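You operate a simulated robot arm through the tools that you are given. There is no shell and no other tool.

The job below is to be done with a simulated robot arm. You get a single attempt, and the scene is never put back.

## Task
Clamp motor 65 in the test cradle and run it at medium rate.
Fine: guard closed, run till the display gives its verdict, power off after.

It is judged by the outcome, as a careful person would: the job done as asked, and still so three seconds after it is handed in. It fails if anything else is knocked over, pushed out of place, dropped, spilled or broken.

## Robot
A 7-joint arm with a two-finger parallel gripper, fixed in place. Base frame: the origin is at the foot of the arm, x ahead of it, y to its left, z up; the work surface is at about z = 880. Units: mm, degrees, N and s.
With the tool pointing down near the work surface it reaches from about 440 to 900 mm from the base axis. Its first joint turns from -115.0 to 115.0 degrees. Payload 3.91 kg.
Tool frame: the origin (TCP) lies between the finger pads and is the grasp point; the fingertips stand 30 mm ahead of it; z points along the fingers, y is the line along which they close. Largest opening 110 mm; finger width 20, thickness 10; the body of the gripper, 48 by 112 mm, starts 55 mm behind the TCP.
Orientation is that of the tool frame in the base frame, as a unit quaternion [w, x, y, z]. With the fingers straight down and closing along the base's y, the tool's x points along the base's -x, its y along +y and its z along -z.

## Interface
- The arm moves only by the tool apply_moves. Its argument "series" is a list of rows, each a list of 7 numbers: the shift along the tool's x, y, z in units of 25 mm (1.0 is 25 mm), then the turn, a rotation vector about the tool's x, y, z in units of 4 degrees (1.0 is 4 degrees), then the gripper command, from -1 (shut) to 1 (fully open), values between in proportion. In form: [[x, y, z, rx, ry, rz, gripper], ...]. A call has 1 to 20 rows; each row shifts and turns the commanded pose from where the row before left it, along the tool's axes as they then stand. A call with a number of a shift or a turn outside -1 to 1 is refused whole. Rows are played at 5 a second. More than 50 mm and 8.6 degrees between two rows, or a gripper value outside its range, and nothing of the call is played. Where a pose cannot be reached the arm comes as near as it can. A force on the tool above 90 N (or 10 N above the force at the start of the call, whichever is more), or a blocked arm, ends the call early, and 0.2 s more pass. Each finger travels about 153 mm/s and halts on what it meets, pressing with about 40 N; the grip force reading is that of the motor and also rises with nothing between the fingers. The clock runs only during rows and for 0.2 s after the last one: add rows that do not move to give the fingers time. It gives the time, the measured TCP pose, the force on the tool (base axes), the opening and the grip force at its end, in the units of the frame above (readings bear some noise), with the torque about the TCP (base axes, N m) and any sound that the robot's microphone picked up.
- Cameras (640 x 400 px; columns grow to the right, rows downward): "scene" is fixed at [415.1, -508, 1471]; the picture's right is [0.97, -0.23, 0.00], its down [-0.11, -0.49, -0.86] and it looks along [0.19, 0.84, -0.51] (base axes); focal length 349 px, centre (320, 200). "wrist" rides on the gripper at [72, 17, -103] in the tool frame; the picture's right is [-0.23, 0.97, 0.00], its down [-0.76, -0.18, -0.62] and it looks along [-0.61, -0.14, 0.78] (tool axes); focal length 222 px, centre (320, 200). There is no depth. A picture from a camera that has moved, and an enlarged one, comes with that camera's place and axes in the base frame and with its lens. The place of the scene camera against the robot may be out by one fixed shift of up to 25 mm in any direction.
- grab_frame(camera): a new picture of that camera. It takes no simulated time.
- raise_lower(by): slides the trunk up (or, below 0, down) by that many mm; the arm rides with it, the base frame stays. It gives what a move gives, with no picture.
- close_up(camera, box): a new picture of the part [left, top, right, bottom] of that camera's present view, enlarged. It takes no simulated time.
- hand_in(): hands the job in; it is judged then, once.

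Places have to be worked out from the pictures, the camera data and where the tool is seen. Open the gripper and draw the arm clear of the work before you hand the job in, unless the task says otherwise.

The tools are called after "Call:" as a command line: name --pt "numbers of a row" for each row, then --argument value for the rest, lists and objects as JSON in quotes. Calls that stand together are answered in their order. apply_moves: Moves the arm, as the interface text tells. Its arguments: {"type":"object","properties":{"series":{"type":"array"}},"required":["series"]} The other tools are called the same way: raise_lower (by) slides the trunk up or down; grab_frame (camera) takes a picture; close_up (camera, box) takes an enlarged picture of a part of a camera's view; hand_in () hands the job in.

At the start:

```text
time_s: 0.0
tcp_pos: [628.9, 219.2, 1179.6]
tool_rot: [0.001, 0.0, 1.0, 0.0]
force: [0.2, -0.1, -0.4]
torque: [-0.04, 0.01, 0.0]
opening: 109.9
grasp_force: 0.0
trunk travel left (down, up): [-875.0, 115.0]
```

scene: 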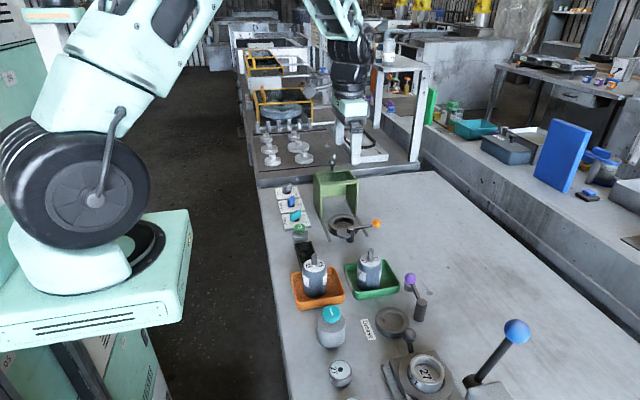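
wrist: 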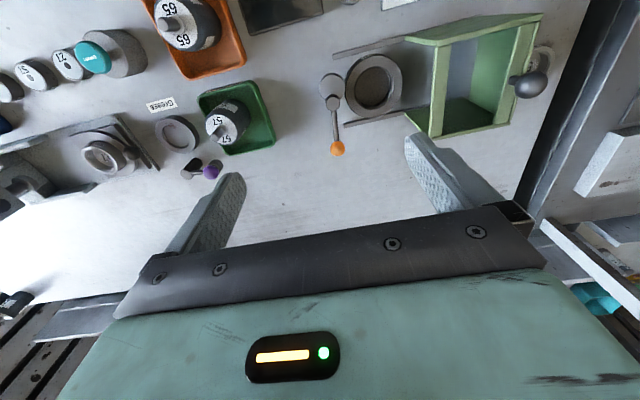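

The first pictures show two trays with motors (65 in the orange tray, 57 in the green), a cradle with an orange-knobbed lever under a green guard, and a row of switches at the back. I'll take enlarged views to read the labels.

Call:
close_up --camera "scene" --box '[250, 160, 410, 260]'

Call:
close_up --camera "scene" --box '[270, 240, 430, 340]'

Call:
close_up --camera "scene" --box '[300, 290, 560, 400]'

Call:
close_up --camera "wrist" --box '[130, 0, 350, 160]'

Call:
close_up --camera "wrist" --box '[300, 0, 600, 170]'

```text
4.00 times, centred on (330, 210) of scene
camera zoom: at [415.1, -508.0, 1471.0], right [0.97, -0.23, 0.0], down [-0.11, -0.49, -0.86], along [0.19, 0.84, -0.51], focal length 1395 px, centre (280, 160)
```

zoom: 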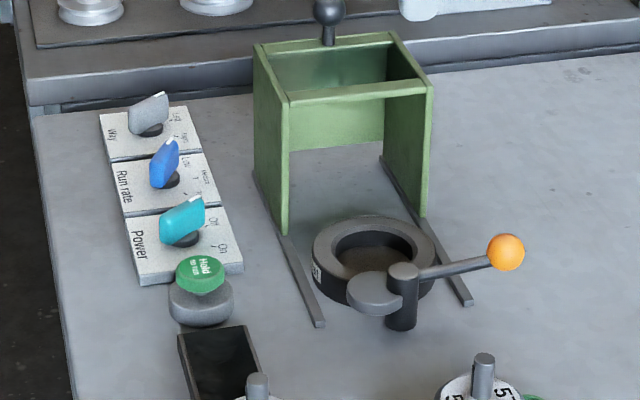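

```text
4.00 times, centred on (350, 290) of scene
camera zoom: at [415.1, -508.0, 1471.0], right [0.97, -0.23, 0.0], down [-0.11, -0.49, -0.86], along [0.19, 0.84, -0.51], focal length 1395 px, centre (200, -160)
```

zoom: 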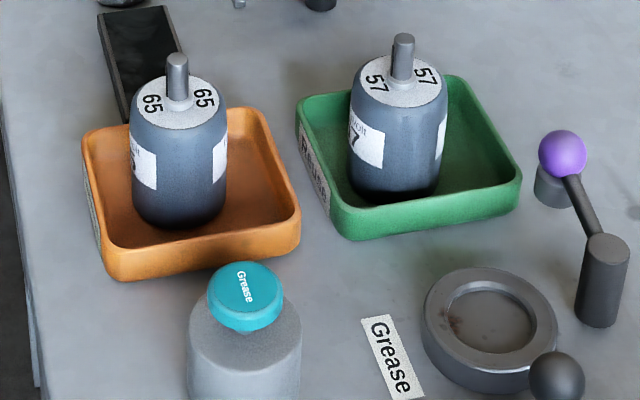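

```text
2.46 times, centred on (430, 345) of scene
camera zoom: at [415.1, -508.0, 1471.0], right [0.97, -0.23, 0.0], down [-0.11, -0.49, -0.86], along [0.19, 0.84, -0.51], focal length 859 px, centre (49, -157)
```

zoom: 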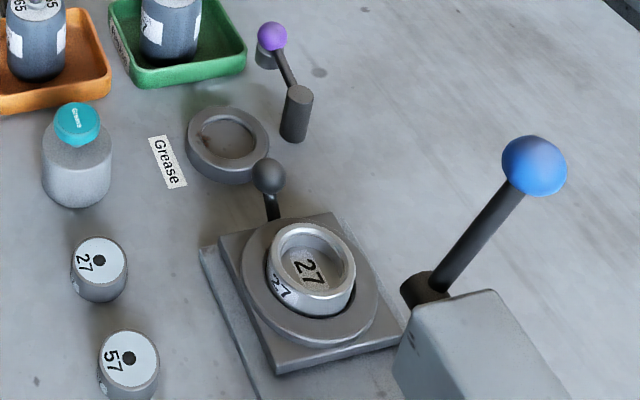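

```text
2.50 times, centred on (240, 80) of wrist
camera zoom: at [556.4, 236.7, 1282.5], right [0.23, 0.97, 0.0], down [0.76, -0.18, 0.62], along [0.61, -0.14, -0.78], focal length 555 px, centre (520, 500)
```

zoom: 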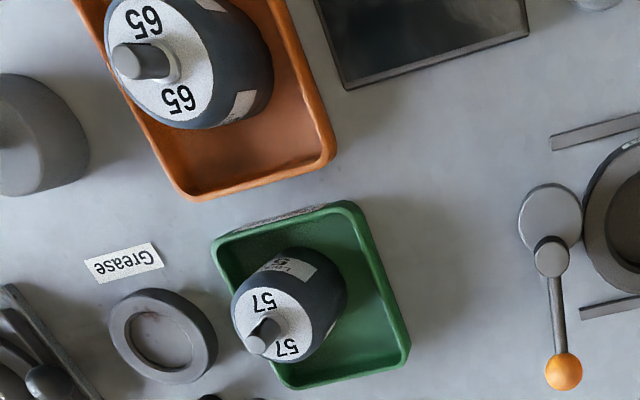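

```text
2.13 times, centred on (450, 85) of wrist
camera zoom: at [556.4, 236.7, 1282.5], right [0.23, 0.97, 0.0], down [0.76, -0.18, 0.62], along [0.61, -0.14, -0.78], focal length 474 px, centre (43, 445)
```

zoom: 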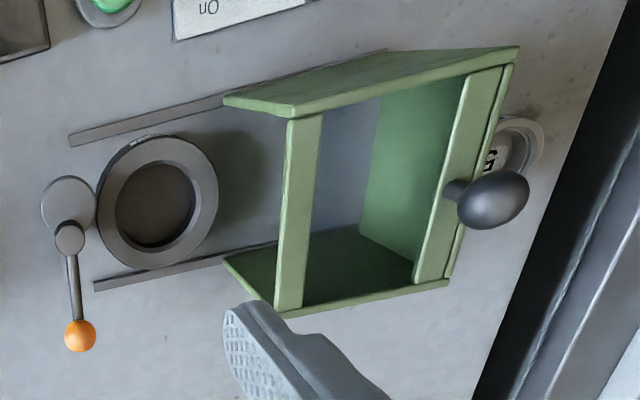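

The scene shows a panel of three knobs (Way, Run rate, Power), a green "Hold to run" button and a dark display. I'll zoom further to read their marks and current settings.

Call:
close_up --camera "scene" --box '[270, 180, 318, 210]'

Call:
close_up --camera "scene" --box '[274, 205, 322, 235]'

Call:
close_up --camera "scene" --box '[280, 220, 344, 260]'

Call:
close_up --camera "scene" --box '[310, 160, 390, 250]'

Call:
close_up --camera "wrist" --box '[220, 0, 420, 40]'

```text
13.33 times, centred on (294, 195) of scene
camera zoom: at [415.1, -508.0, 1471.0], right [0.97, -0.23, 0.0], down [-0.11, -0.49, -0.86], along [0.19, 0.84, -0.51], focal length 4651 px, centre (667, 267)
```

zoom: 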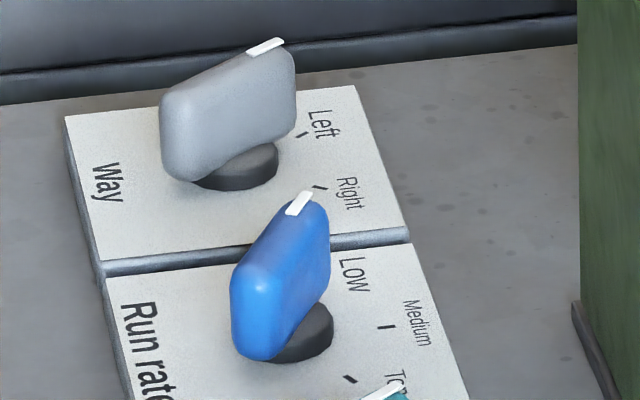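

```text
13.33 times, centred on (298, 220) of scene
camera zoom: at [415.1, -508.0, 1471.0], right [0.97, -0.23, 0.0], down [-0.11, -0.49, -0.86], along [0.19, 0.84, -0.51], focal length 4651 px, centre (613, -67)
```

zoom: 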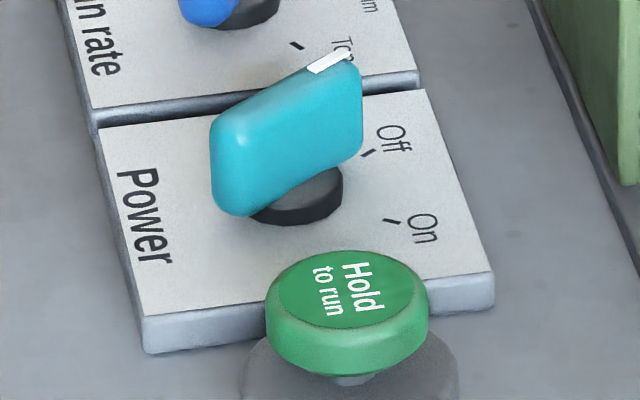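

```text
10.00 times, centred on (312, 240) of scene
camera zoom: at [415.1, -508.0, 1471.0], right [0.97, -0.23, 0.0], down [-0.11, -0.49, -0.86], along [0.19, 0.84, -0.51], focal length 3488 px, centre (400, -200)
```

zoom: 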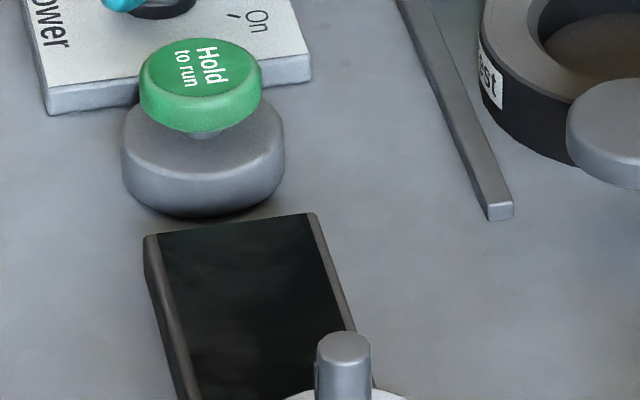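

```text
4.44 times, centred on (350, 205) of scene
camera zoom: at [415.1, -508.0, 1471.0], right [0.97, -0.23, 0.0], down [-0.11, -0.49, -0.86], along [0.19, 0.84, -0.51], focal length 1550 px, centre (187, 178)
```

zoom: 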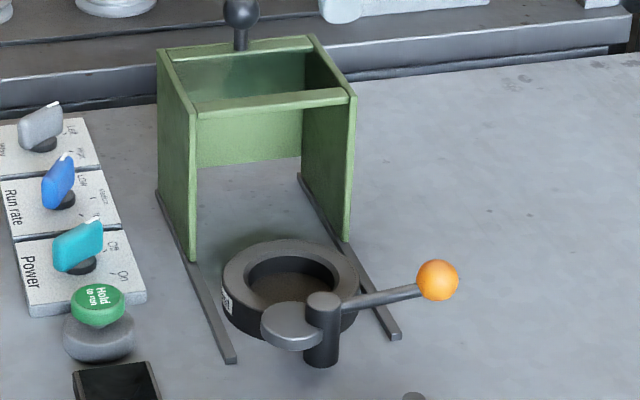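

```text
3.20 times, centred on (320, 20) of wrist
camera zoom: at [556.4, 236.7, 1282.5], right [0.23, 0.97, 0.0], down [0.76, -0.18, 0.62], along [0.61, -0.14, -0.78], focal length 711 px, centre (320, 776)
```

zoom: 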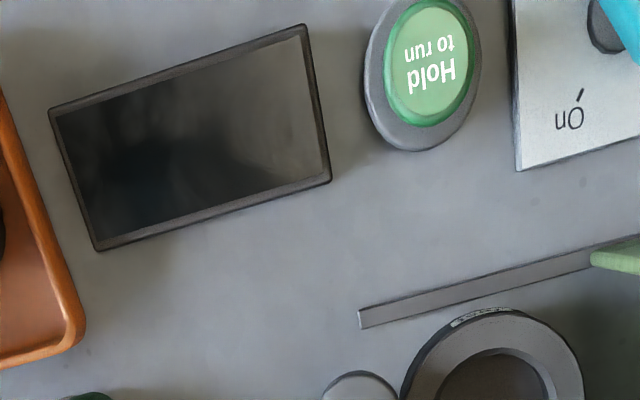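

The labels read clearly: Way points to Left, Run rate to Low with Medium straight ahead, and Power to Off. The motor in the orange tray is 65, at roughly x≈524, y≈60–90, with its top near z≈960. I'll move the hand over it to view it from closer with the wrist camera.

Call:
apply_moves --pt "0.7 -0.9 0.5 0 0 0 1" --pt "0.7 -0.9 0.5 0 0 0 1" --pt "0.7 -0.9 0.5 0 0 0 1" --pt "0.7 -0.9 0.5 0 0 0 1" --pt "0.7 -0.9 0.5 0 0 0 1" --pt "0.7 -0.9 0.5 0 0 0 1" --pt "0 0 0 0 0 0 1"

Call:
grab_frame --camera "wrist"

Call:
grab_frame --camera "scene"

```text
time_s: 1.6
tcp_pos: [524.8, 84.4, 1104.2]
tool_rot: [-0.001, 0.0, 1.0, 0.0]
force: [-0.3, 0.1, 0.0]
torque: [0.02, 0.0, 0.02]
opening: 110.2
grasp_force: 0.1
trunk travel left (down, up): [-875.0, 115.0]
```

```text
taken
camera wrist: at [451.7, 101.8, 1207.4], right [0.23, 0.97, 0.0], down [0.76, -0.18, 0.62], along [0.61, -0.14, -0.78], focal length 222 px, centre (320, 200)
```

wrist: 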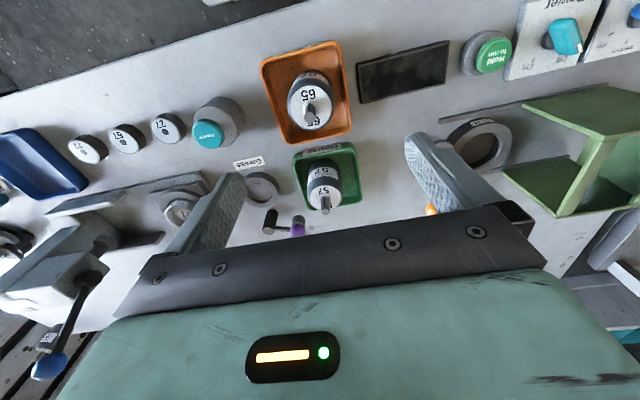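

```text
taken
```

scene: 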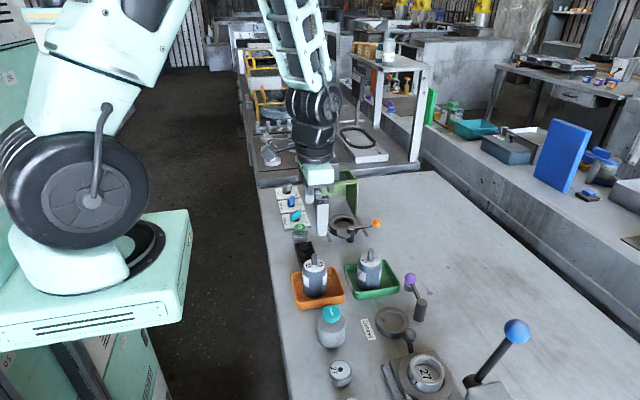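

The wrist view now shows both motors and the cradle. I'll zoom on motor 65 and its surroundings to triangulate its height and place against the first view.

Call:
close_up --camera "wrist" --box '[240, 30, 400, 130]'

Call:
close_up --camera "wrist" --box '[400, 0, 640, 150]'

```text
4.00 times, centred on (320, 80) of wrist
camera zoom: at [451.7, 101.8, 1207.4], right [0.23, 0.97, 0.0], down [0.76, -0.18, 0.62], along [0.61, -0.14, -0.78], focal length 888 px, centre (320, 680)
```

zoom: 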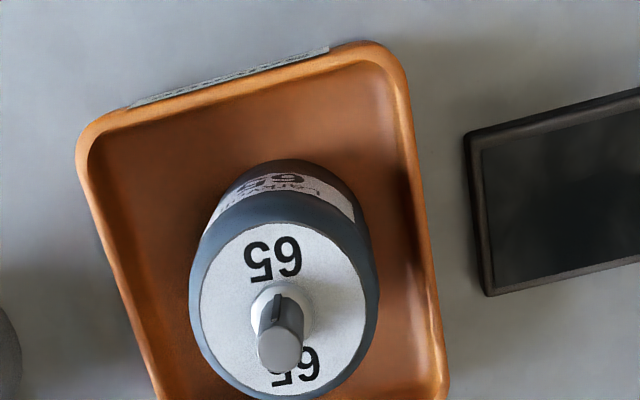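

```text
2.67 times, centred on (520, 75) of wrist
camera zoom: at [451.7, 101.8, 1207.4], right [0.23, 0.97, 0.0], down [0.76, -0.18, 0.62], along [0.61, -0.14, -0.78], focal length 592 px, centre (-213, 533)
```

zoom: 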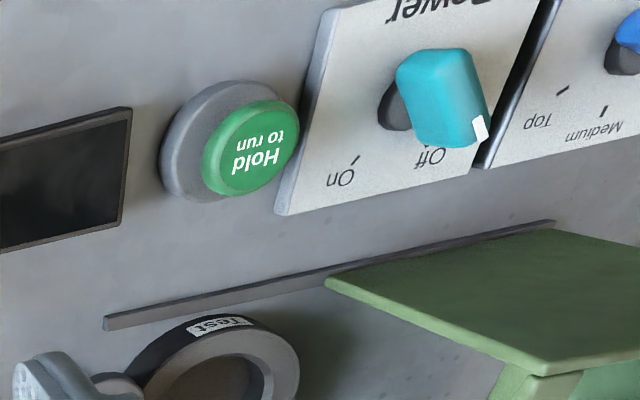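

Triangulating the two views puts motor 65 at about (522, 74), about 54 mm across with its top near z≈947, and the guard's front edge at y≈350, top z≈1003. So the wide gripper body clears the guard at the cradle, I'll turn the hand 90° to close along x, with the camera on the -y side.

Call:
apply_moves --pt "0 0 0 0 0 -1 1" --pt "0 0 0 0 0 -1 1" --pt "0 0 0 0 0 -1 1" --pt "0 0 0 0 0 -1 1" --pt "0 0 0 0 0 -1 1" --pt "0 0 0 0 0 -1 1" --pt "0 0 0 0 0 -1 1" --pt "0 0 0 0 0 -1 1" --pt "0 0 0 0 0 -1 1" --pt "0 0 0 0 0 -1 1" --pt "0 0 0 0 0 -1 1" --pt "0 0 0 0 0 -1 1" --pt "0 0 0 0 0 -1 1" --pt "0 0 0 0 0 -1 1" --pt "0 0 0 0 0 -1 1" --pt "0 0 0 0 0 -1 1" --pt "0 0 0 0 0 -1 1" --pt "0 0 0 0 0 -1 1" --pt "0 0 0 0 0 -1 1" --pt "0 0 0 0 0 -1 1"

Call:
apply_moves --pt "0 0 0 0 0 -1 1" --pt "0 0 0 0 0 -1 1" --pt "0 0 0 0 0 -0.5 1" --pt "0 0 0 0 0 0 1"

Call:
grab_frame --camera "wrist"

Call:
grab_frame --camera "scene"

```text
time_s: 5.8
tcp_pos: [525.2, 83.2, 1103.8]
tool_rot: [0.0, -0.642, 0.767, -0.001]
force: [-0.1, -0.3, 0.5]
torque: [0.01, 0.03, 0.01]
opening: 109.9
grasp_force: 0.1
trunk travel left (down, up): [-875.0, 115.0]
```

```text
time_s: 6.8
tcp_pos: [525.1, 84.8, 1103.9]
tool_rot: [0.0, 0.708, -0.706, -0.001]
force: [0.8, 1.0, 0.3]
torque: [0.02, -0.01, 0.04]
opening: 110.5
grasp_force: 0.0
trunk travel left (down, up): [-875.0, 115.0]
```

```text
taken
camera wrist: at [506.9, 12.2, 1207.5], right [-0.97, 0.23, 0.0], down [0.18, 0.76, 0.62], along [0.14, 0.61, -0.78], focal length 222 px, centre (320, 200)
```

wrist: 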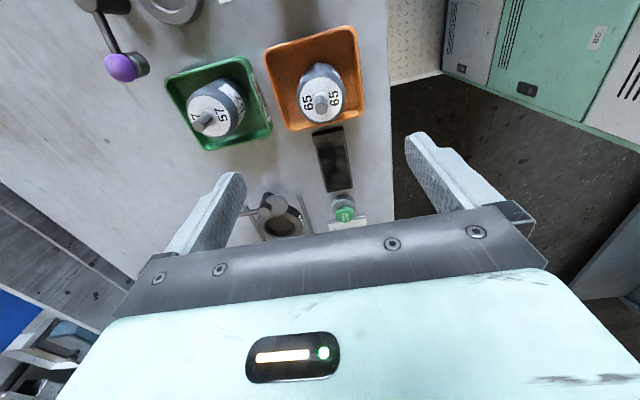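

```text
taken
```

scene: 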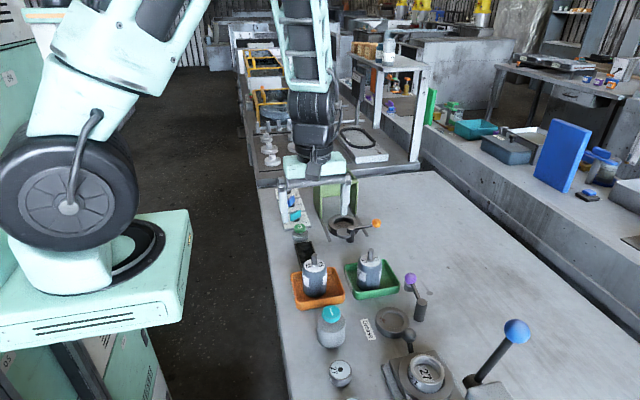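

The turn is exact (closing along x). I'll zoom on motor 65 from this new viewpoint to fix its position.

Call:
close_up --camera "wrist" --box '[250, 30, 410, 130]'

Call:
close_up --camera "wrist" --box '[210, 120, 370, 220]'

```text
4.00 times, centred on (330, 80) of wrist
camera zoom: at [506.9, 12.2, 1207.5], right [-0.97, 0.23, 0.0], down [0.18, 0.76, 0.62], along [0.14, 0.61, -0.78], focal length 888 px, centre (280, 680)
```

zoom: 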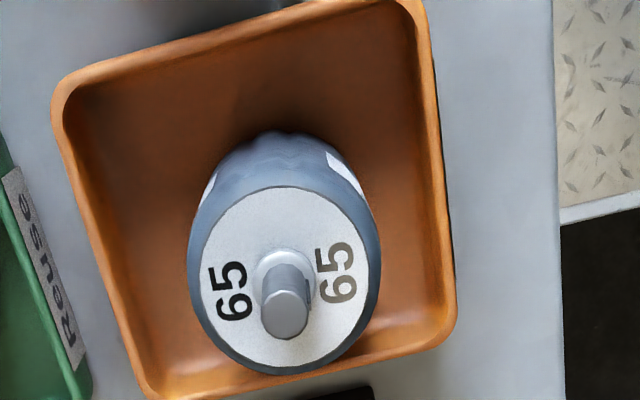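

```text
4.00 times, centred on (290, 170) of wrist
camera zoom: at [506.9, 12.2, 1207.5], right [-0.97, 0.23, 0.0], down [0.18, 0.76, 0.62], along [0.14, 0.61, -0.78], focal length 888 px, centre (440, 320)
```

zoom: 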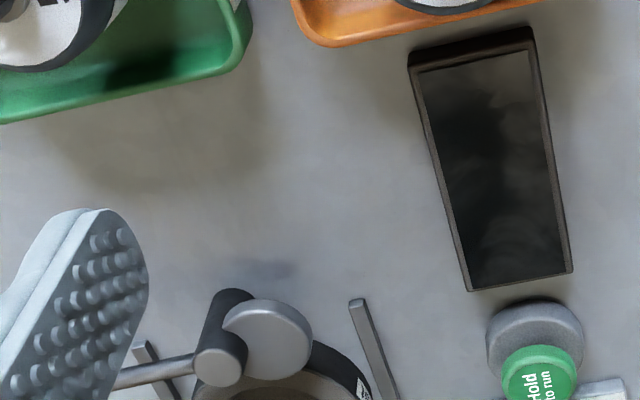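

Motor 65 is at about (520.7, 75.7), 52 mm across, top z≈953; the green tray is labelled "Reuse". I'll lower to z≈1010 with the fingers at about 74 mm and check centring before going down over it.

Call:
apply_moves --pt "0.364 0.176 0 0 0 0 0.35" --pt "0 0 0.8 0 0 0 0.35" --pt "0 0 0.8 0 0 0 0.35" --pt "0 0 0.8 0 0 0 0.35" --pt "0 0 0.8 0 0 0 0.35" --pt "0 0 0.56 0 0 0 0.35" --pt "0 0 0 0 0 0 0.35" --pt "0 0 0 0 0 0 0.35"

Call:
grab_frame --camera "wrist"

Call:
close_up --camera "scene" --box '[250, 190, 410, 320]'

```text
time_s: 8.6
tcp_pos: [519.3, 74.6, 1008.6]
tool_rot: [0.001, -0.707, 0.707, 0.0]
force: [-0.9, 0.1, -0.4]
torque: [0.02, -0.02, 0.0]
opening: 74.3
grasp_force: 0.0
trunk travel left (down, up): [-875.0, 115.0]
```

```text
taken
camera wrist: at [502.6, 3.2, 1113.2], right [-0.97, 0.23, 0.0], down [0.18, 0.76, 0.62], along [0.14, 0.61, -0.78], focal length 222 px, centre (320, 200)
```

wrist: 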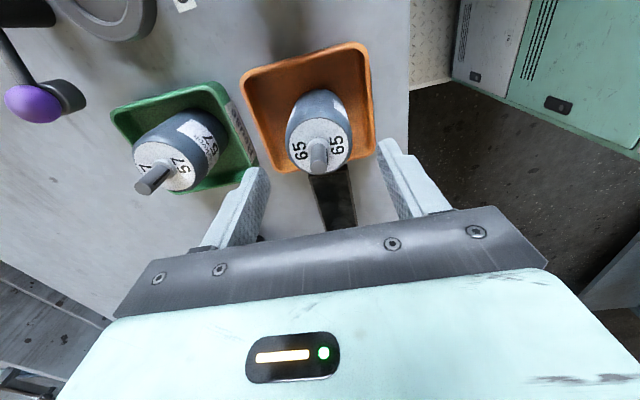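

```text
3.08 times, centred on (330, 255) of scene
camera zoom: at [415.1, -508.0, 1471.0], right [0.97, -0.23, 0.0], down [-0.11, -0.49, -0.86], along [0.19, 0.84, -0.51], focal length 1073 px, centre (289, 31)
```

zoom: 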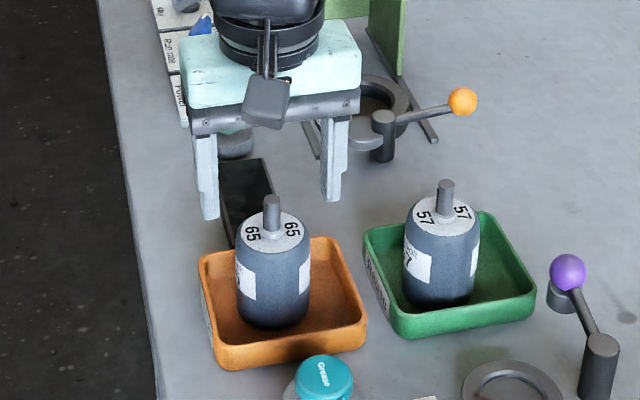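

Fingertips and shaft line up in both pictures (shaft at about (519, 74)), within a couple of millimetres. I'll lower to z≈942 so the tips stay just above the tray rim, then close on the motor body.

Call:
apply_moves --pt "0 0 0.6 0 0 0 0.35" --pt "0 0 0.6 0 0 0 0.35" --pt "0 0 0.6 0 0 0 0.35" --pt "0 0 0.5 0 0 0 0.35" --pt "0 0 0.36 0 0 0 0.35" --pt "0 0 0 0 0 0 0.35" --pt "0 0 0 0 0 0 0.35"

Call:
grab_frame --camera "wrist"

Call:
close_up --camera "scene" --box '[250, 220, 410, 320]'

```text
time_s: 10.2
tcp_pos: [520.5, 75.3, 944.3]
tool_rot: [0.001, 0.707, -0.707, 0.0]
force: [-0.4, 0.2, 0.5]
torque: [0.0, 0.01, -0.03]
opening: 74.2
grasp_force: 0.0
trunk travel left (down, up): [-875.0, 115.0]
```

```text
taken
camera wrist: at [502.7, 2.9, 1046.7], right [-0.97, 0.23, 0.0], down [0.18, 0.76, 0.62], along [0.14, 0.61, -0.78], focal length 222 px, centre (320, 200)
```

wrist: 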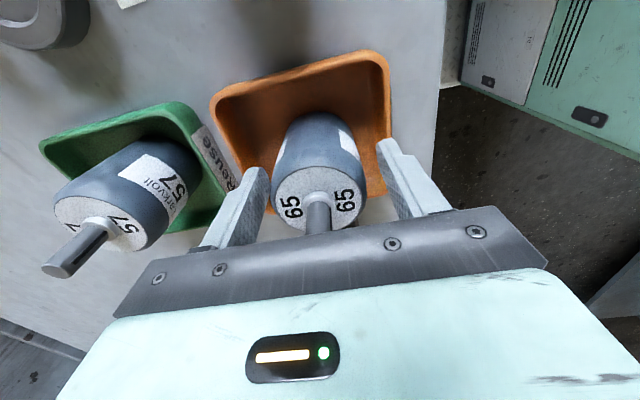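

```text
4.00 times, centred on (330, 270) of scene
camera zoom: at [415.1, -508.0, 1471.0], right [0.97, -0.23, 0.0], down [-0.11, -0.49, -0.86], along [0.19, 0.84, -0.51], focal length 1395 px, centre (280, -80)
```

zoom: 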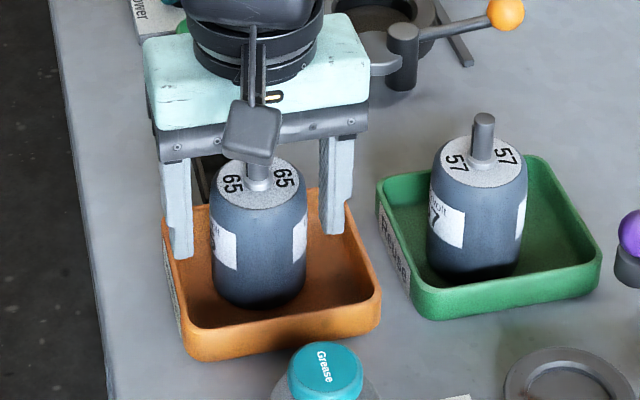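

The fingers straddle the motor body evenly with their tips clear of the tray rim. I'll close on it now.

Call:
apply_moves --pt "0 0 0 0 0 0 -1" --pt "0 0 0 0 0 0 -1" --pt "0 0 0 0 0 0 -1" --pt "0 0 0 0 0 0 -1"

Call:
grab_frame --camera "wrist"

```text
time_s: 11.2
tcp_pos: [520.8, 75.2, 943.7]
tool_rot: [-0.001, -0.707, 0.708, 0.0]
force: [2.6, -0.4, 0.3]
torque: [0.06, -0.12, 0.03]
opening: 53.4
grasp_force: 40.5
trunk travel left (down, up): [-875.0, 115.0]
```

```text
taken
camera wrist: at [502.8, 2.9, 1046.8], right [-0.97, 0.23, 0.0], down [0.18, 0.76, 0.62], along [0.14, 0.61, -0.78], focal length 222 px, centre (320, 200)
```

wrist: 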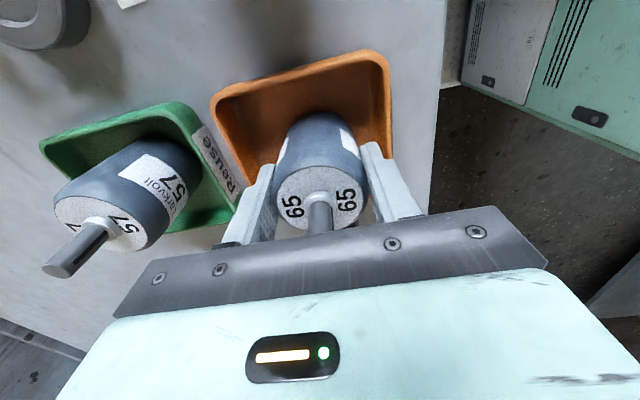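

The fingers stopped at 53.4 mm with 40 N grip, so the motor is held. I'll lift it 120 mm straight up and check it follows.

Call:
apply_moves --pt "0 0 -0.4 0 0 0 -1" --pt "0 0 -0.6 0 0 0 -1" --pt "0 0 -0.8 0 0 0 -1" --pt "0 0 -0.8 0 0 0 -1" --pt "0 0 -0.8 0 0 0 -1" --pt "0 0 -0.8 0 0 0 -1" --pt "0 0 -0.6 0 0 0 -1" --pt "0 0 0 0 0 0 -1" --pt "0 0 0 0 0 0 -1"

Call:
grab_frame --camera "wrist"

Call:
grab_frame --camera "scene"

```text
time_s: 13.2
tcp_pos: [520.5, 74.0, 1063.4]
tool_rot: [-0.001, 0.707, -0.707, 0.0]
force: [0.0, -0.5, -4.5]
torque: [-0.01, 0.02, 0.01]
opening: 53.1
grasp_force: 40.2
trunk travel left (down, up): [-875.0, 115.0]
```

```text
taken
camera wrist: at [502.8, 2.6, 1167.2], right [-0.97, 0.23, 0.0], down [0.18, 0.76, 0.62], along [0.14, 0.61, -0.78], focal length 222 px, centre (320, 200)
```

wrist: 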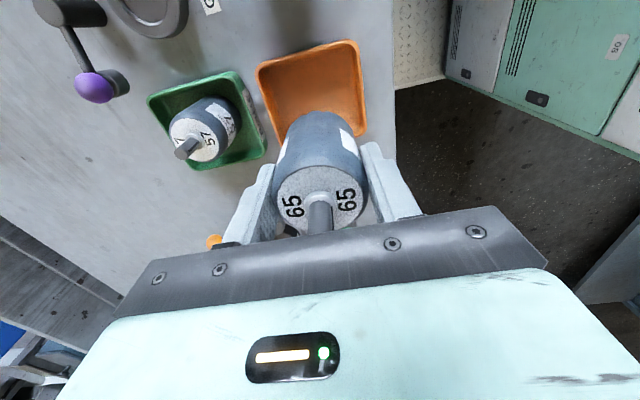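

```text
taken
```

scene: 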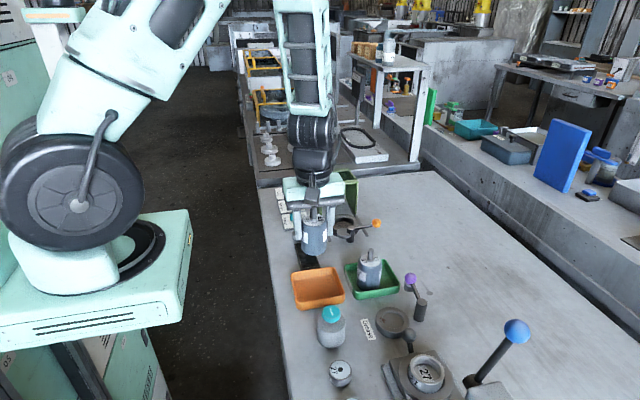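

The motor came up with the hand (about 0.45 kg), nothing else moved. I'll carry it toward the panel side so the wrist camera can view the cradle from off to the side before placing.

Call:
apply_moves --pt "-0.5 0.1 0 0 0 0 -1" --pt "-0.9 0.19 0 0 0 0 -1" --pt "-0.9 0.19 0 0 0 0 -1" --pt "-0.9 0.19 0 0 0 0 -1" --pt "-0.9 0.19 0 0 0 0 -1" --pt "-0.9 0.19 0 0 0 0 -1" --pt "-0.9 0.19 0 0 0 0 -1" --pt "-0.9 0.19 0 0 0 0 -1" --pt "-0.9 0.19 0 0 0 0 -1" --pt "0 0 0 0 0 0 -1" --pt "0 0 0 0 0 0 -1"

Call:
grab_frame --camera "wrist"

Call:
close_up --camera "wrist" --box '[90, 90, 290, 215]'

```text
time_s: 15.6
tcp_pos: [479.5, 267.2, 1062.2]
tool_rot: [0.0, 0.707, -0.707, 0.0]
force: [0.9, 0.0, -3.3]
torque: [-0.02, 0.04, 0.0]
opening: 53.1
grasp_force: 40.1
trunk travel left (down, up): [-875.0, 115.0]
```

```text
taken
camera wrist: at [462.4, 195.8, 1166.7], right [-0.97, 0.23, 0.0], down [0.18, 0.76, 0.62], along [0.14, 0.61, -0.78], focal length 222 px, centre (320, 200)
```

wrist: 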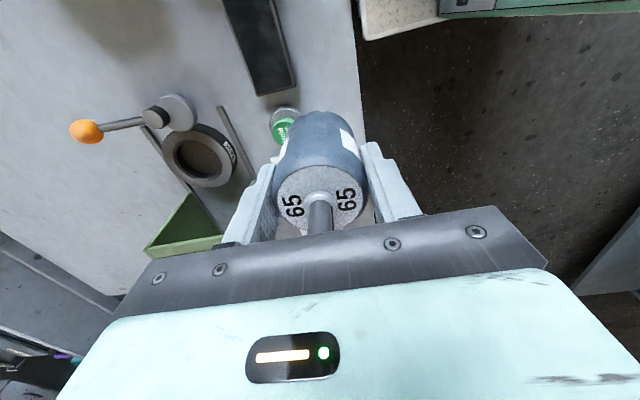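

```text
3.20 times, centred on (190, 152) of wrist
camera zoom: at [462.4, 195.8, 1166.7], right [-0.97, 0.23, 0.0], down [0.18, 0.76, 0.62], along [0.14, 0.61, -0.78], focal length 711 px, centre (736, 352)
```

zoom: 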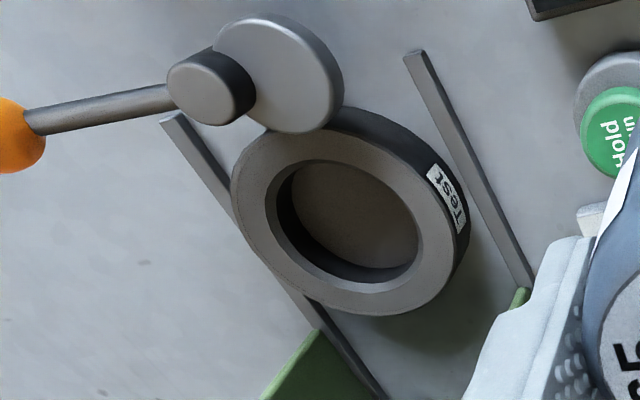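

The cradle ring is clear in this view: hole centre near (651.5, 297.7), ring top z≈907, hole about 60 mm across against the 53 mm motor. I'll zoom on the held motor to check how it sits relative to the TCP.

Call:
close_up --camera "wrist" --box '[240, 100, 400, 240]'

Call:
close_up --camera "wrist" --box '[50, 80, 250, 205]'

Call:
close_up --camera "scene" --box '[270, 160, 410, 260]'

```text
2.86 times, centred on (320, 170) of wrist
camera zoom: at [462.4, 195.8, 1166.7], right [-0.97, 0.23, 0.0], down [0.18, 0.76, 0.62], along [0.14, 0.61, -0.78], focal length 635 px, centre (320, 286)
```

zoom: 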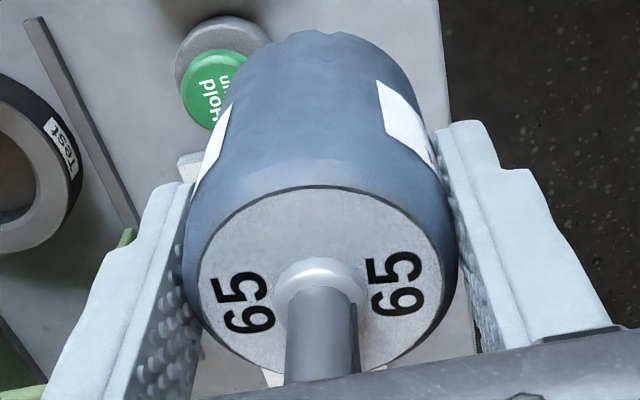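

```text
3.20 times, centred on (150, 142) of wrist
camera zoom: at [462.4, 195.8, 1166.7], right [-0.97, 0.23, 0.0], down [0.18, 0.76, 0.62], along [0.14, 0.61, -0.78], focal length 711 px, centre (864, 384)
```

zoom: 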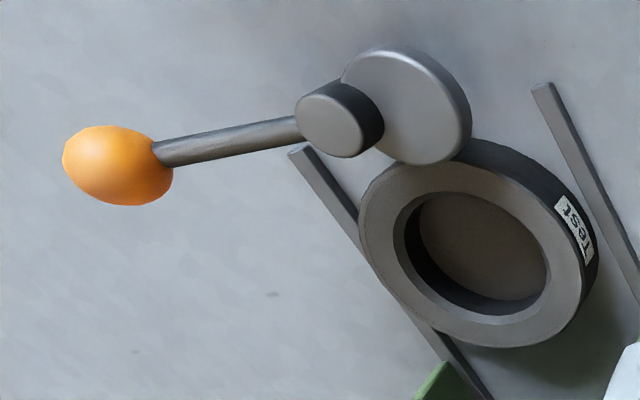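

```text
4.00 times, centred on (340, 210) of scene
camera zoom: at [415.1, -508.0, 1471.0], right [0.97, -0.23, 0.0], down [-0.11, -0.49, -0.86], along [0.19, 0.84, -0.51], focal length 1395 px, centre (240, 160)
```

zoom: 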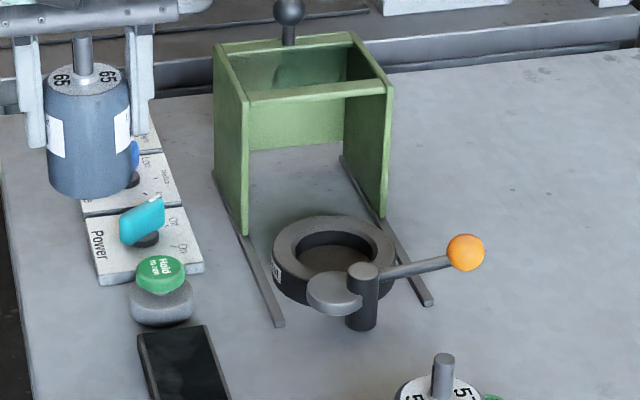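

To place the motor precisely I need its axis relative to the TCP; I'll take a tighter enlargement of its end face in the hand.

Call:
close_up --camera "wrist" --box '[268, 150, 372, 215]'

Call:
close_up --camera "wrist" --box '[268, 180, 372, 245]'

Call:
close_up --camera "scene" --box '[270, 160, 318, 215]'

```text
6.15 times, centred on (320, 182) of wrist
camera zoom: at [462.4, 195.8, 1166.7], right [-0.97, 0.23, 0.0], down [0.18, 0.76, 0.62], along [0.14, 0.61, -0.78], focal length 1367 px, centre (320, 308)
```

zoom: 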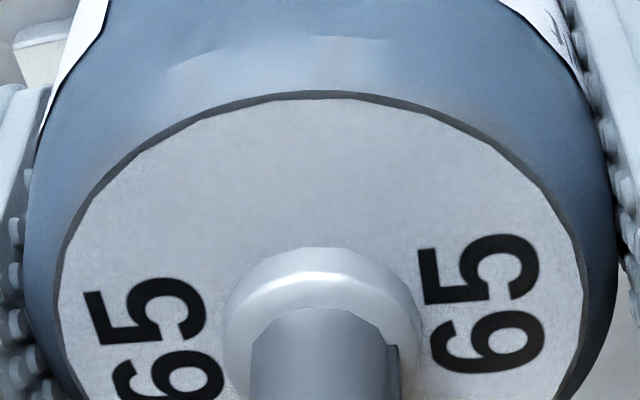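

```text
6.15 times, centred on (320, 212) of wrist
camera zoom: at [462.4, 195.8, 1166.7], right [-0.97, 0.23, 0.0], down [0.18, 0.76, 0.62], along [0.14, 0.61, -0.78], focal length 1367 px, centre (320, 123)
```

zoom: 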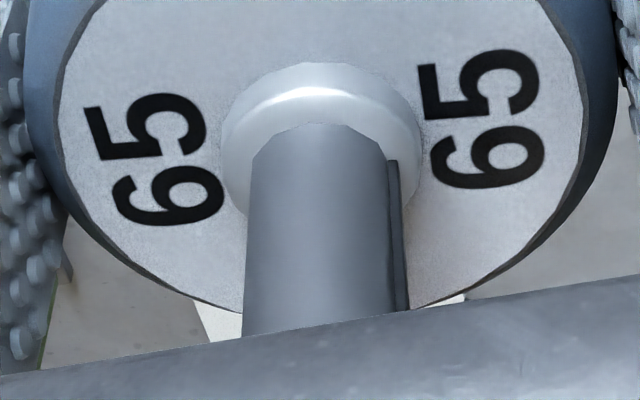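

```text
7.27 times, centred on (294, 188) of scene
camera zoom: at [415.1, -508.0, 1471.0], right [0.97, -0.23, 0.0], down [-0.11, -0.49, -0.86], along [0.19, 0.84, -0.51], focal length 2537 px, centre (509, 291)
```

zoom: 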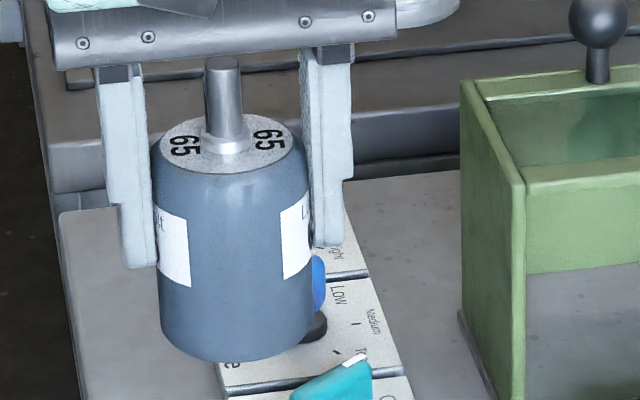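

From the enlargements the motor axis sits about 1 mm to +y of the TCP, with its top 12 mm above and bottom about 56 mm below the TCP. The cradle hole is at about (652.8, 298.4), so I'll carry the motor over it at this height and compare again.

Call:
apply_moves --pt "-0.15 -0.5 0 0 0 0 -1" --pt "-0.15 -0.9 0 0 0 0 -1" --pt "-0.15 -0.9 0 0 0 0 -1" --pt "-0.15 -0.9 0 0 0 0 -1" --pt "-0.15 -0.9 0 0 0 0 -1" --pt "-0.15 -0.9 0 0 0 0 -1" --pt "-0.15 -0.9 0 0 0 0 -1" --pt "-0.15 -0.9 0 0 0 0 -1" --pt "0 -0.13 0 0 0 0 -1" --pt "0 0 0 0 0 0 -1" --pt "0 0 0 0 0 0 -1"

Call:
grab_frame --camera "wrist"

Call:
close_up --camera "scene" --box '[290, 140, 410, 240]'

```text
time_s: 18.0
tcp_pos: [652.5, 297.6, 1064.2]
tool_rot: [0.0, -0.707, 0.707, -0.001]
force: [-0.5, 0.1, -5.0]
torque: [0.01, 0.0, 0.0]
opening: 53.2
grasp_force: 39.3
trunk travel left (down, up): [-875.0, 115.0]
```

```text
taken
camera wrist: at [635.1, 226.0, 1167.4], right [-0.97, 0.23, 0.0], down [0.18, 0.76, 0.62], along [0.14, 0.61, -0.78], focal length 222 px, centre (320, 200)
```

wrist: 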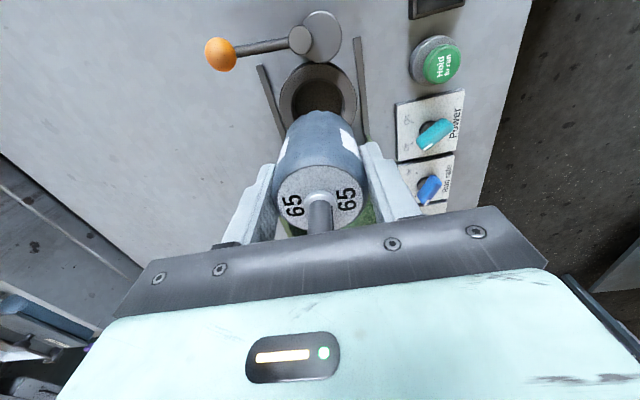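

```text
4.00 times, centred on (350, 190) of scene
camera zoom: at [415.1, -508.0, 1471.0], right [0.97, -0.23, 0.0], down [-0.11, -0.49, -0.86], along [0.19, 0.84, -0.51], focal length 1395 px, centre (200, 240)
```

zoom: 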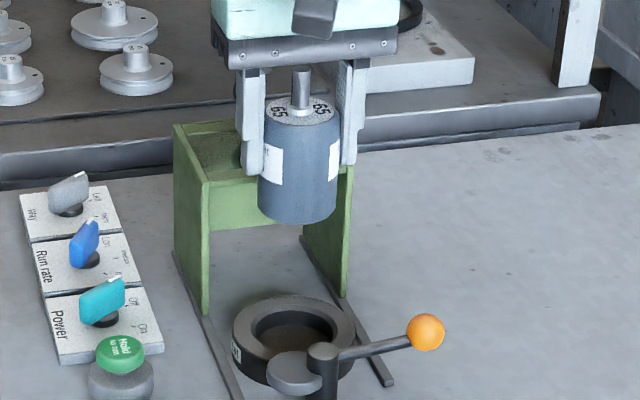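

The motor hangs over the cradle, and the ring is partly visible behind it. I'll zoom in to refine the ring's position from this nearly head-on view.

Call:
close_up --camera "wrist" --box '[240, 40, 400, 140]'

Call:
close_up --camera "wrist" --box '[190, 0, 350, 100]'

Call:
close_up --camera "wrist" --box '[380, 20, 500, 220]'

```text
4.00 times, centred on (320, 90) of wrist
camera zoom: at [635.1, 226.0, 1167.4], right [-0.97, 0.23, 0.0], down [0.18, 0.76, 0.62], along [0.14, 0.61, -0.78], focal length 888 px, centre (320, 640)
```

zoom: 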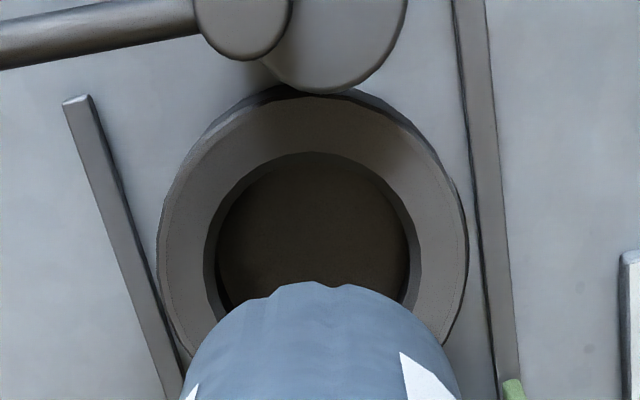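

```text
4.00 times, centred on (270, 50) of wrist
camera zoom: at [635.1, 226.0, 1167.4], right [-0.97, 0.23, 0.0], down [0.18, 0.76, 0.62], along [0.14, 0.61, -0.78], focal length 888 px, centre (520, 800)
```

zoom: 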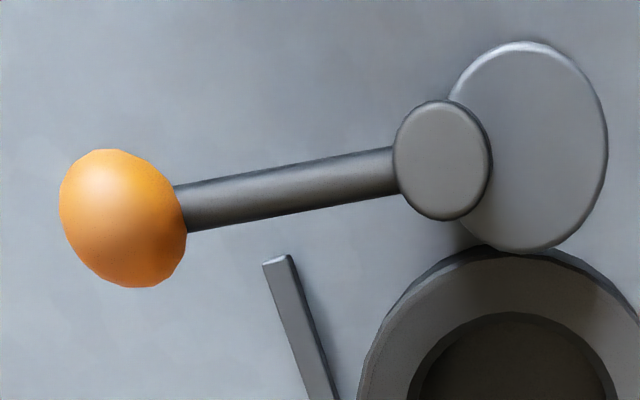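

```text
2.00 times, centred on (440, 120) of wrist
camera zoom: at [635.1, 226.0, 1167.4], right [-0.97, 0.23, 0.0], down [0.18, 0.76, 0.62], along [0.14, 0.61, -0.78], focal length 444 px, centre (80, 360)
```

zoom: 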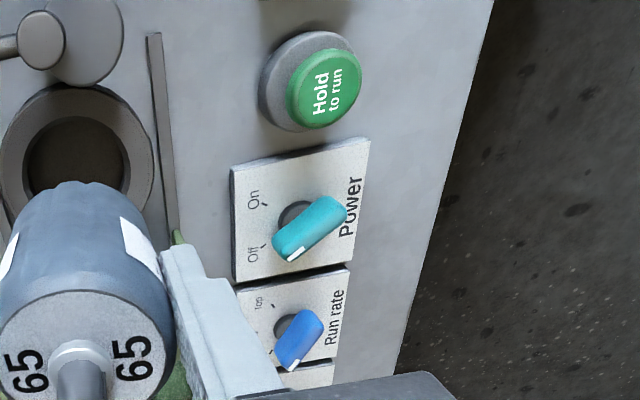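

The head-on view puts the ring centre about 2–3 mm further +x and 1 mm further +y than the motor axis. I'll correct for that and lower until the motor's bottom is just above the ring (TCP z≈970).

Call:
apply_moves --pt "-0.03 -0.09 0 0 0 0 -1" --pt "0 0 0.6 0 0 0 -1" --pt "0 0 0.7 0 0 0 -1" --pt "0 0 0.7 0 0 0 -1" --pt "0 0 0.7 0 0 0 -1" --pt "0 0 0.6 0 0 0 -1" --pt "0 0 0.4 0 0 0 -1" --pt "0 0 0 0 0 0 -1" --pt "0 0 0 0 0 0 -1"

Call:
close_up --camera "wrist" --box '[240, 60, 400, 160]'

Call:
close_up --camera "scene" --box '[310, 180, 390, 240]'

```text
time_s: 20.0
tcp_pos: [654.1, 299.3, 970.7]
tool_rot: [0.0, -0.707, 0.707, 0.0]
force: [0.0, -0.8, -5.7]
torque: [-0.02, -0.02, -0.02]
opening: 53.1
grasp_force: 40.2
trunk travel left (down, up): [-875.0, 115.0]
```

```text
4.00 times, centred on (320, 110) of wrist
camera zoom: at [637.6, 226.9, 1074.5], right [-0.97, 0.23, 0.0], down [0.18, 0.76, 0.62], along [0.14, 0.61, -0.78], focal length 888 px, centre (320, 560)
```

zoom: 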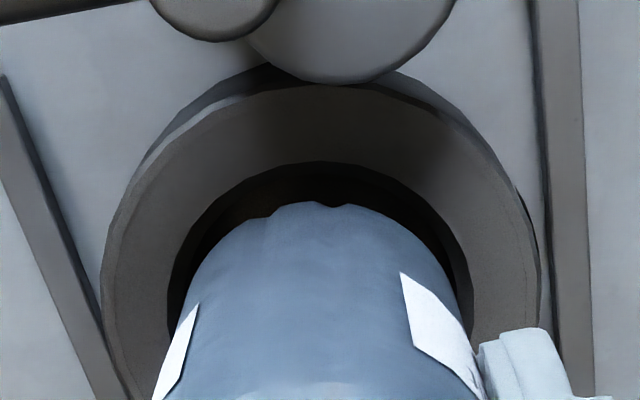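

```text
6.67 times, centred on (350, 210) of scene
camera zoom: at [415.1, -508.0, 1471.0], right [0.97, -0.23, 0.0], down [-0.11, -0.49, -0.86], along [0.19, 0.84, -0.51], focal length 2325 px, centre (120, 133)
```

zoom: 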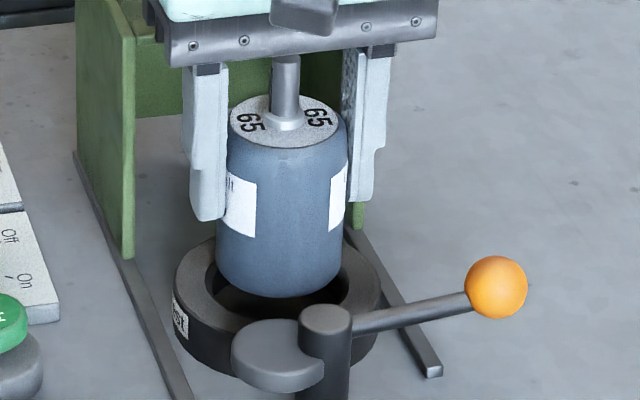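

The motor now looks concentric with the hole in both views (within about 1 mm). I'll lower slowly into the recess, watching the force.

Call:
apply_moves --pt "0 0 0.2 0 0 0 -1" --pt "0 0 0.2 0 0 0 -1" --pt "0 0 0.2 0 0 0 -1" --pt "0 0 0 0 0 0 -1"

Call:
apply_moves --pt "0 0 0.12 0 0 0 -1" --pt "0 0 0 0 0 0 -1"

Call:
close_up --camera "scene" --box '[310, 180, 390, 240]'

```text
time_s: 21.0
tcp_pos: [654.6, 298.5, 956.5]
tool_rot: [0.0, -0.707, 0.707, 0.0]
force: [-0.1, -0.4, -4.4]
torque: [0.0, 0.01, -0.04]
opening: 53.2
grasp_force: 39.9
trunk travel left (down, up): [-875.0, 115.0]
```

```text
time_s: 21.6
tcp_pos: [653.9, 299.0, 952.9]
tool_rot: [0.0, -0.707, 0.707, 0.0]
force: [-0.3, -0.7, -5.0]
torque: [-0.01, -0.02, 0.0]
opening: 53.5
grasp_force: 39.9
trunk travel left (down, up): [-875.0, 115.0]
```

```text
6.67 times, centred on (350, 210) of scene
camera zoom: at [415.1, -508.0, 1471.0], right [0.97, -0.23, 0.0], down [-0.11, -0.49, -0.86], along [0.19, 0.84, -0.51], focal length 2325 px, centre (120, 133)
```

zoom: 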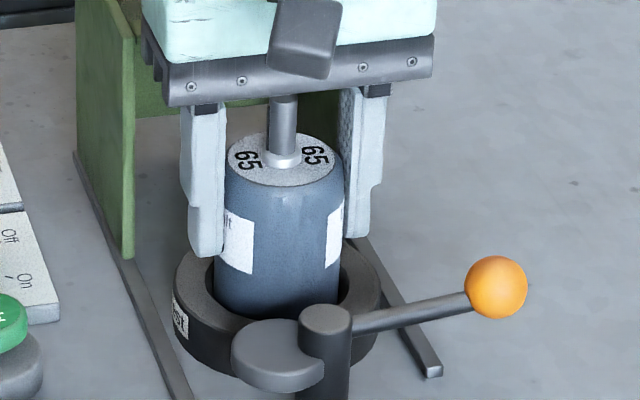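

No contact yet; the bottom is inside the ring with no side force. I'll continue in small steps.

Call:
apply_moves --pt "0 0 0.1 0 0 0 -1" --pt "0 0 0 0 0 0 -1"

Call:
apply_moves --pt "0 0 0.1 0 0 0 -1" --pt "0 0 0 0 0 0 -1"

```text
time_s: 22.2
tcp_pos: [654.7, 299.0, 950.5]
tool_rot: [-0.001, 0.707, -0.707, 0.0]
force: [-0.2, 0.1, -4.3]
torque: [0.01, 0.03, 0.0]
opening: 53.2
grasp_force: 40.2
trunk travel left (down, up): [-875.0, 115.0]
```

```text
time_s: 22.8
tcp_pos: [652.7, 298.6, 947.6]
tool_rot: [0.0, 0.708, -0.707, -0.001]
force: [-0.2, 0.1, -4.1]
torque: [-0.02, -0.02, -0.01]
opening: 53.4
grasp_force: 40.3
trunk travel left (down, up): [-875.0, 115.0]
```

Still hanging freely at TCP z≈948. Continuing with 2 mm steps.

Call:
apply_moves --pt "0 0 0.08 0 0 0 -1" --pt "0 0 0 0 0 0 -1"

Call:
apply_moves --pt "0 0 0.06 0 0 0 -1" --pt "0 0 0 0 0 0 -1"

Call:
close_up --camera "scene" --box '[310, 180, 390, 240]'

```text
time_s: 23.4
tcp_pos: [654.7, 299.2, 946.5]
tool_rot: [0.0, -0.707, 0.707, 0.0]
force: [-0.4, -1.3, 5.0]
torque: [-0.16, 0.27, 0.03]
opening: 53.2
grasp_force: 40.2
trunk travel left (down, up): [-875.0, 115.0]
```

```text
time_s: 24.0
tcp_pos: [654.0, 297.8, 948.2]
tool_rot: [-0.001, 0.708, -0.707, 0.0]
force: [-2.4, -4.5, 24.2]
torque: [-0.49, 0.75, 0.09]
opening: 53.4
grasp_force: 40.3
trunk travel left (down, up): [-875.0, 115.0]
```

```text
6.67 times, centred on (350, 210) of scene
camera zoom: at [415.1, -508.0, 1471.0], right [0.97, -0.23, 0.0], down [-0.11, -0.49, -0.86], along [0.19, 0.84, -0.51], focal length 2325 px, centre (120, 133)
```

zoom: 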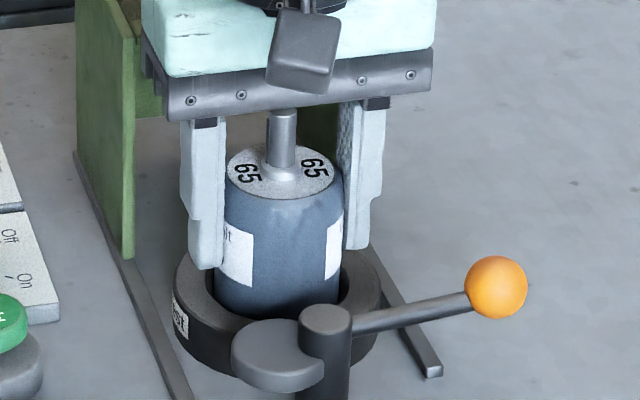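

Contact came at TCP z≈946.5 (bottom about z≈890, well inside the ring), with the force showing it resting on the recess floor. I'll ease up by 1.5 mm, then open the fingers a little to release it.

Call:
apply_moves --pt "0 0 -0.06 0 0 0 -1" --pt "0 0 0 0 0 0 -1" --pt "0 0 0 0 0 0 0.05" --pt "0 0 0 0 0 0 0.12" --pt "0 0 0 0 0 0 0.2" --pt "0 0 0 0 0 0 0.2" --pt "0 0 0 0 0 0 0.2"

Call:
close_up --camera "scene" --box '[310, 180, 390, 240]'

Call:
close_up --camera "wrist" --box '[220, 80, 420, 240]'

```text
time_s: 25.6
tcp_pos: [653.5, 298.2, 946.8]
tool_rot: [0.0, -0.707, 0.707, 0.0]
force: [0.4, 0.3, 0.6]
torque: [0.04, -0.02, -0.03]
opening: 65.9
grasp_force: 0.1
trunk travel left (down, up): [-875.0, 115.0]
```

```text
6.67 times, centred on (350, 210) of scene
camera zoom: at [415.1, -508.0, 1471.0], right [0.97, -0.23, 0.0], down [-0.11, -0.49, -0.86], along [0.19, 0.84, -0.51], focal length 2325 px, centre (120, 133)
```

zoom: 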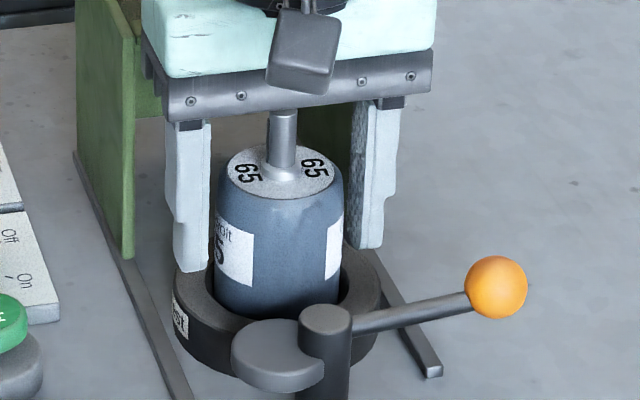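

```text
2.50 times, centred on (320, 160) of wrist
camera zoom: at [637.1, 226.9, 1049.6], right [-0.97, 0.23, 0.0], down [0.18, 0.76, 0.62], along [0.14, 0.61, -0.78], focal length 555 px, centre (320, 300)
```

zoom: 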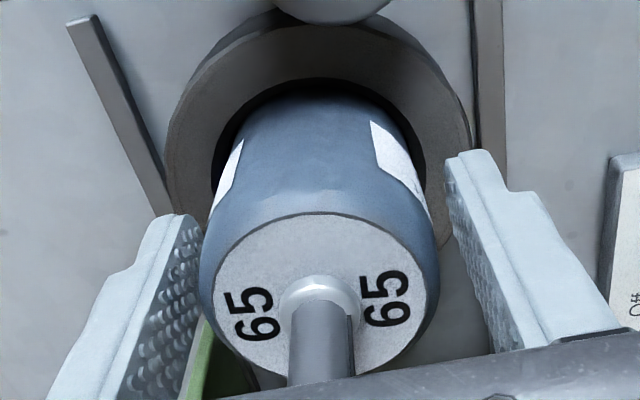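

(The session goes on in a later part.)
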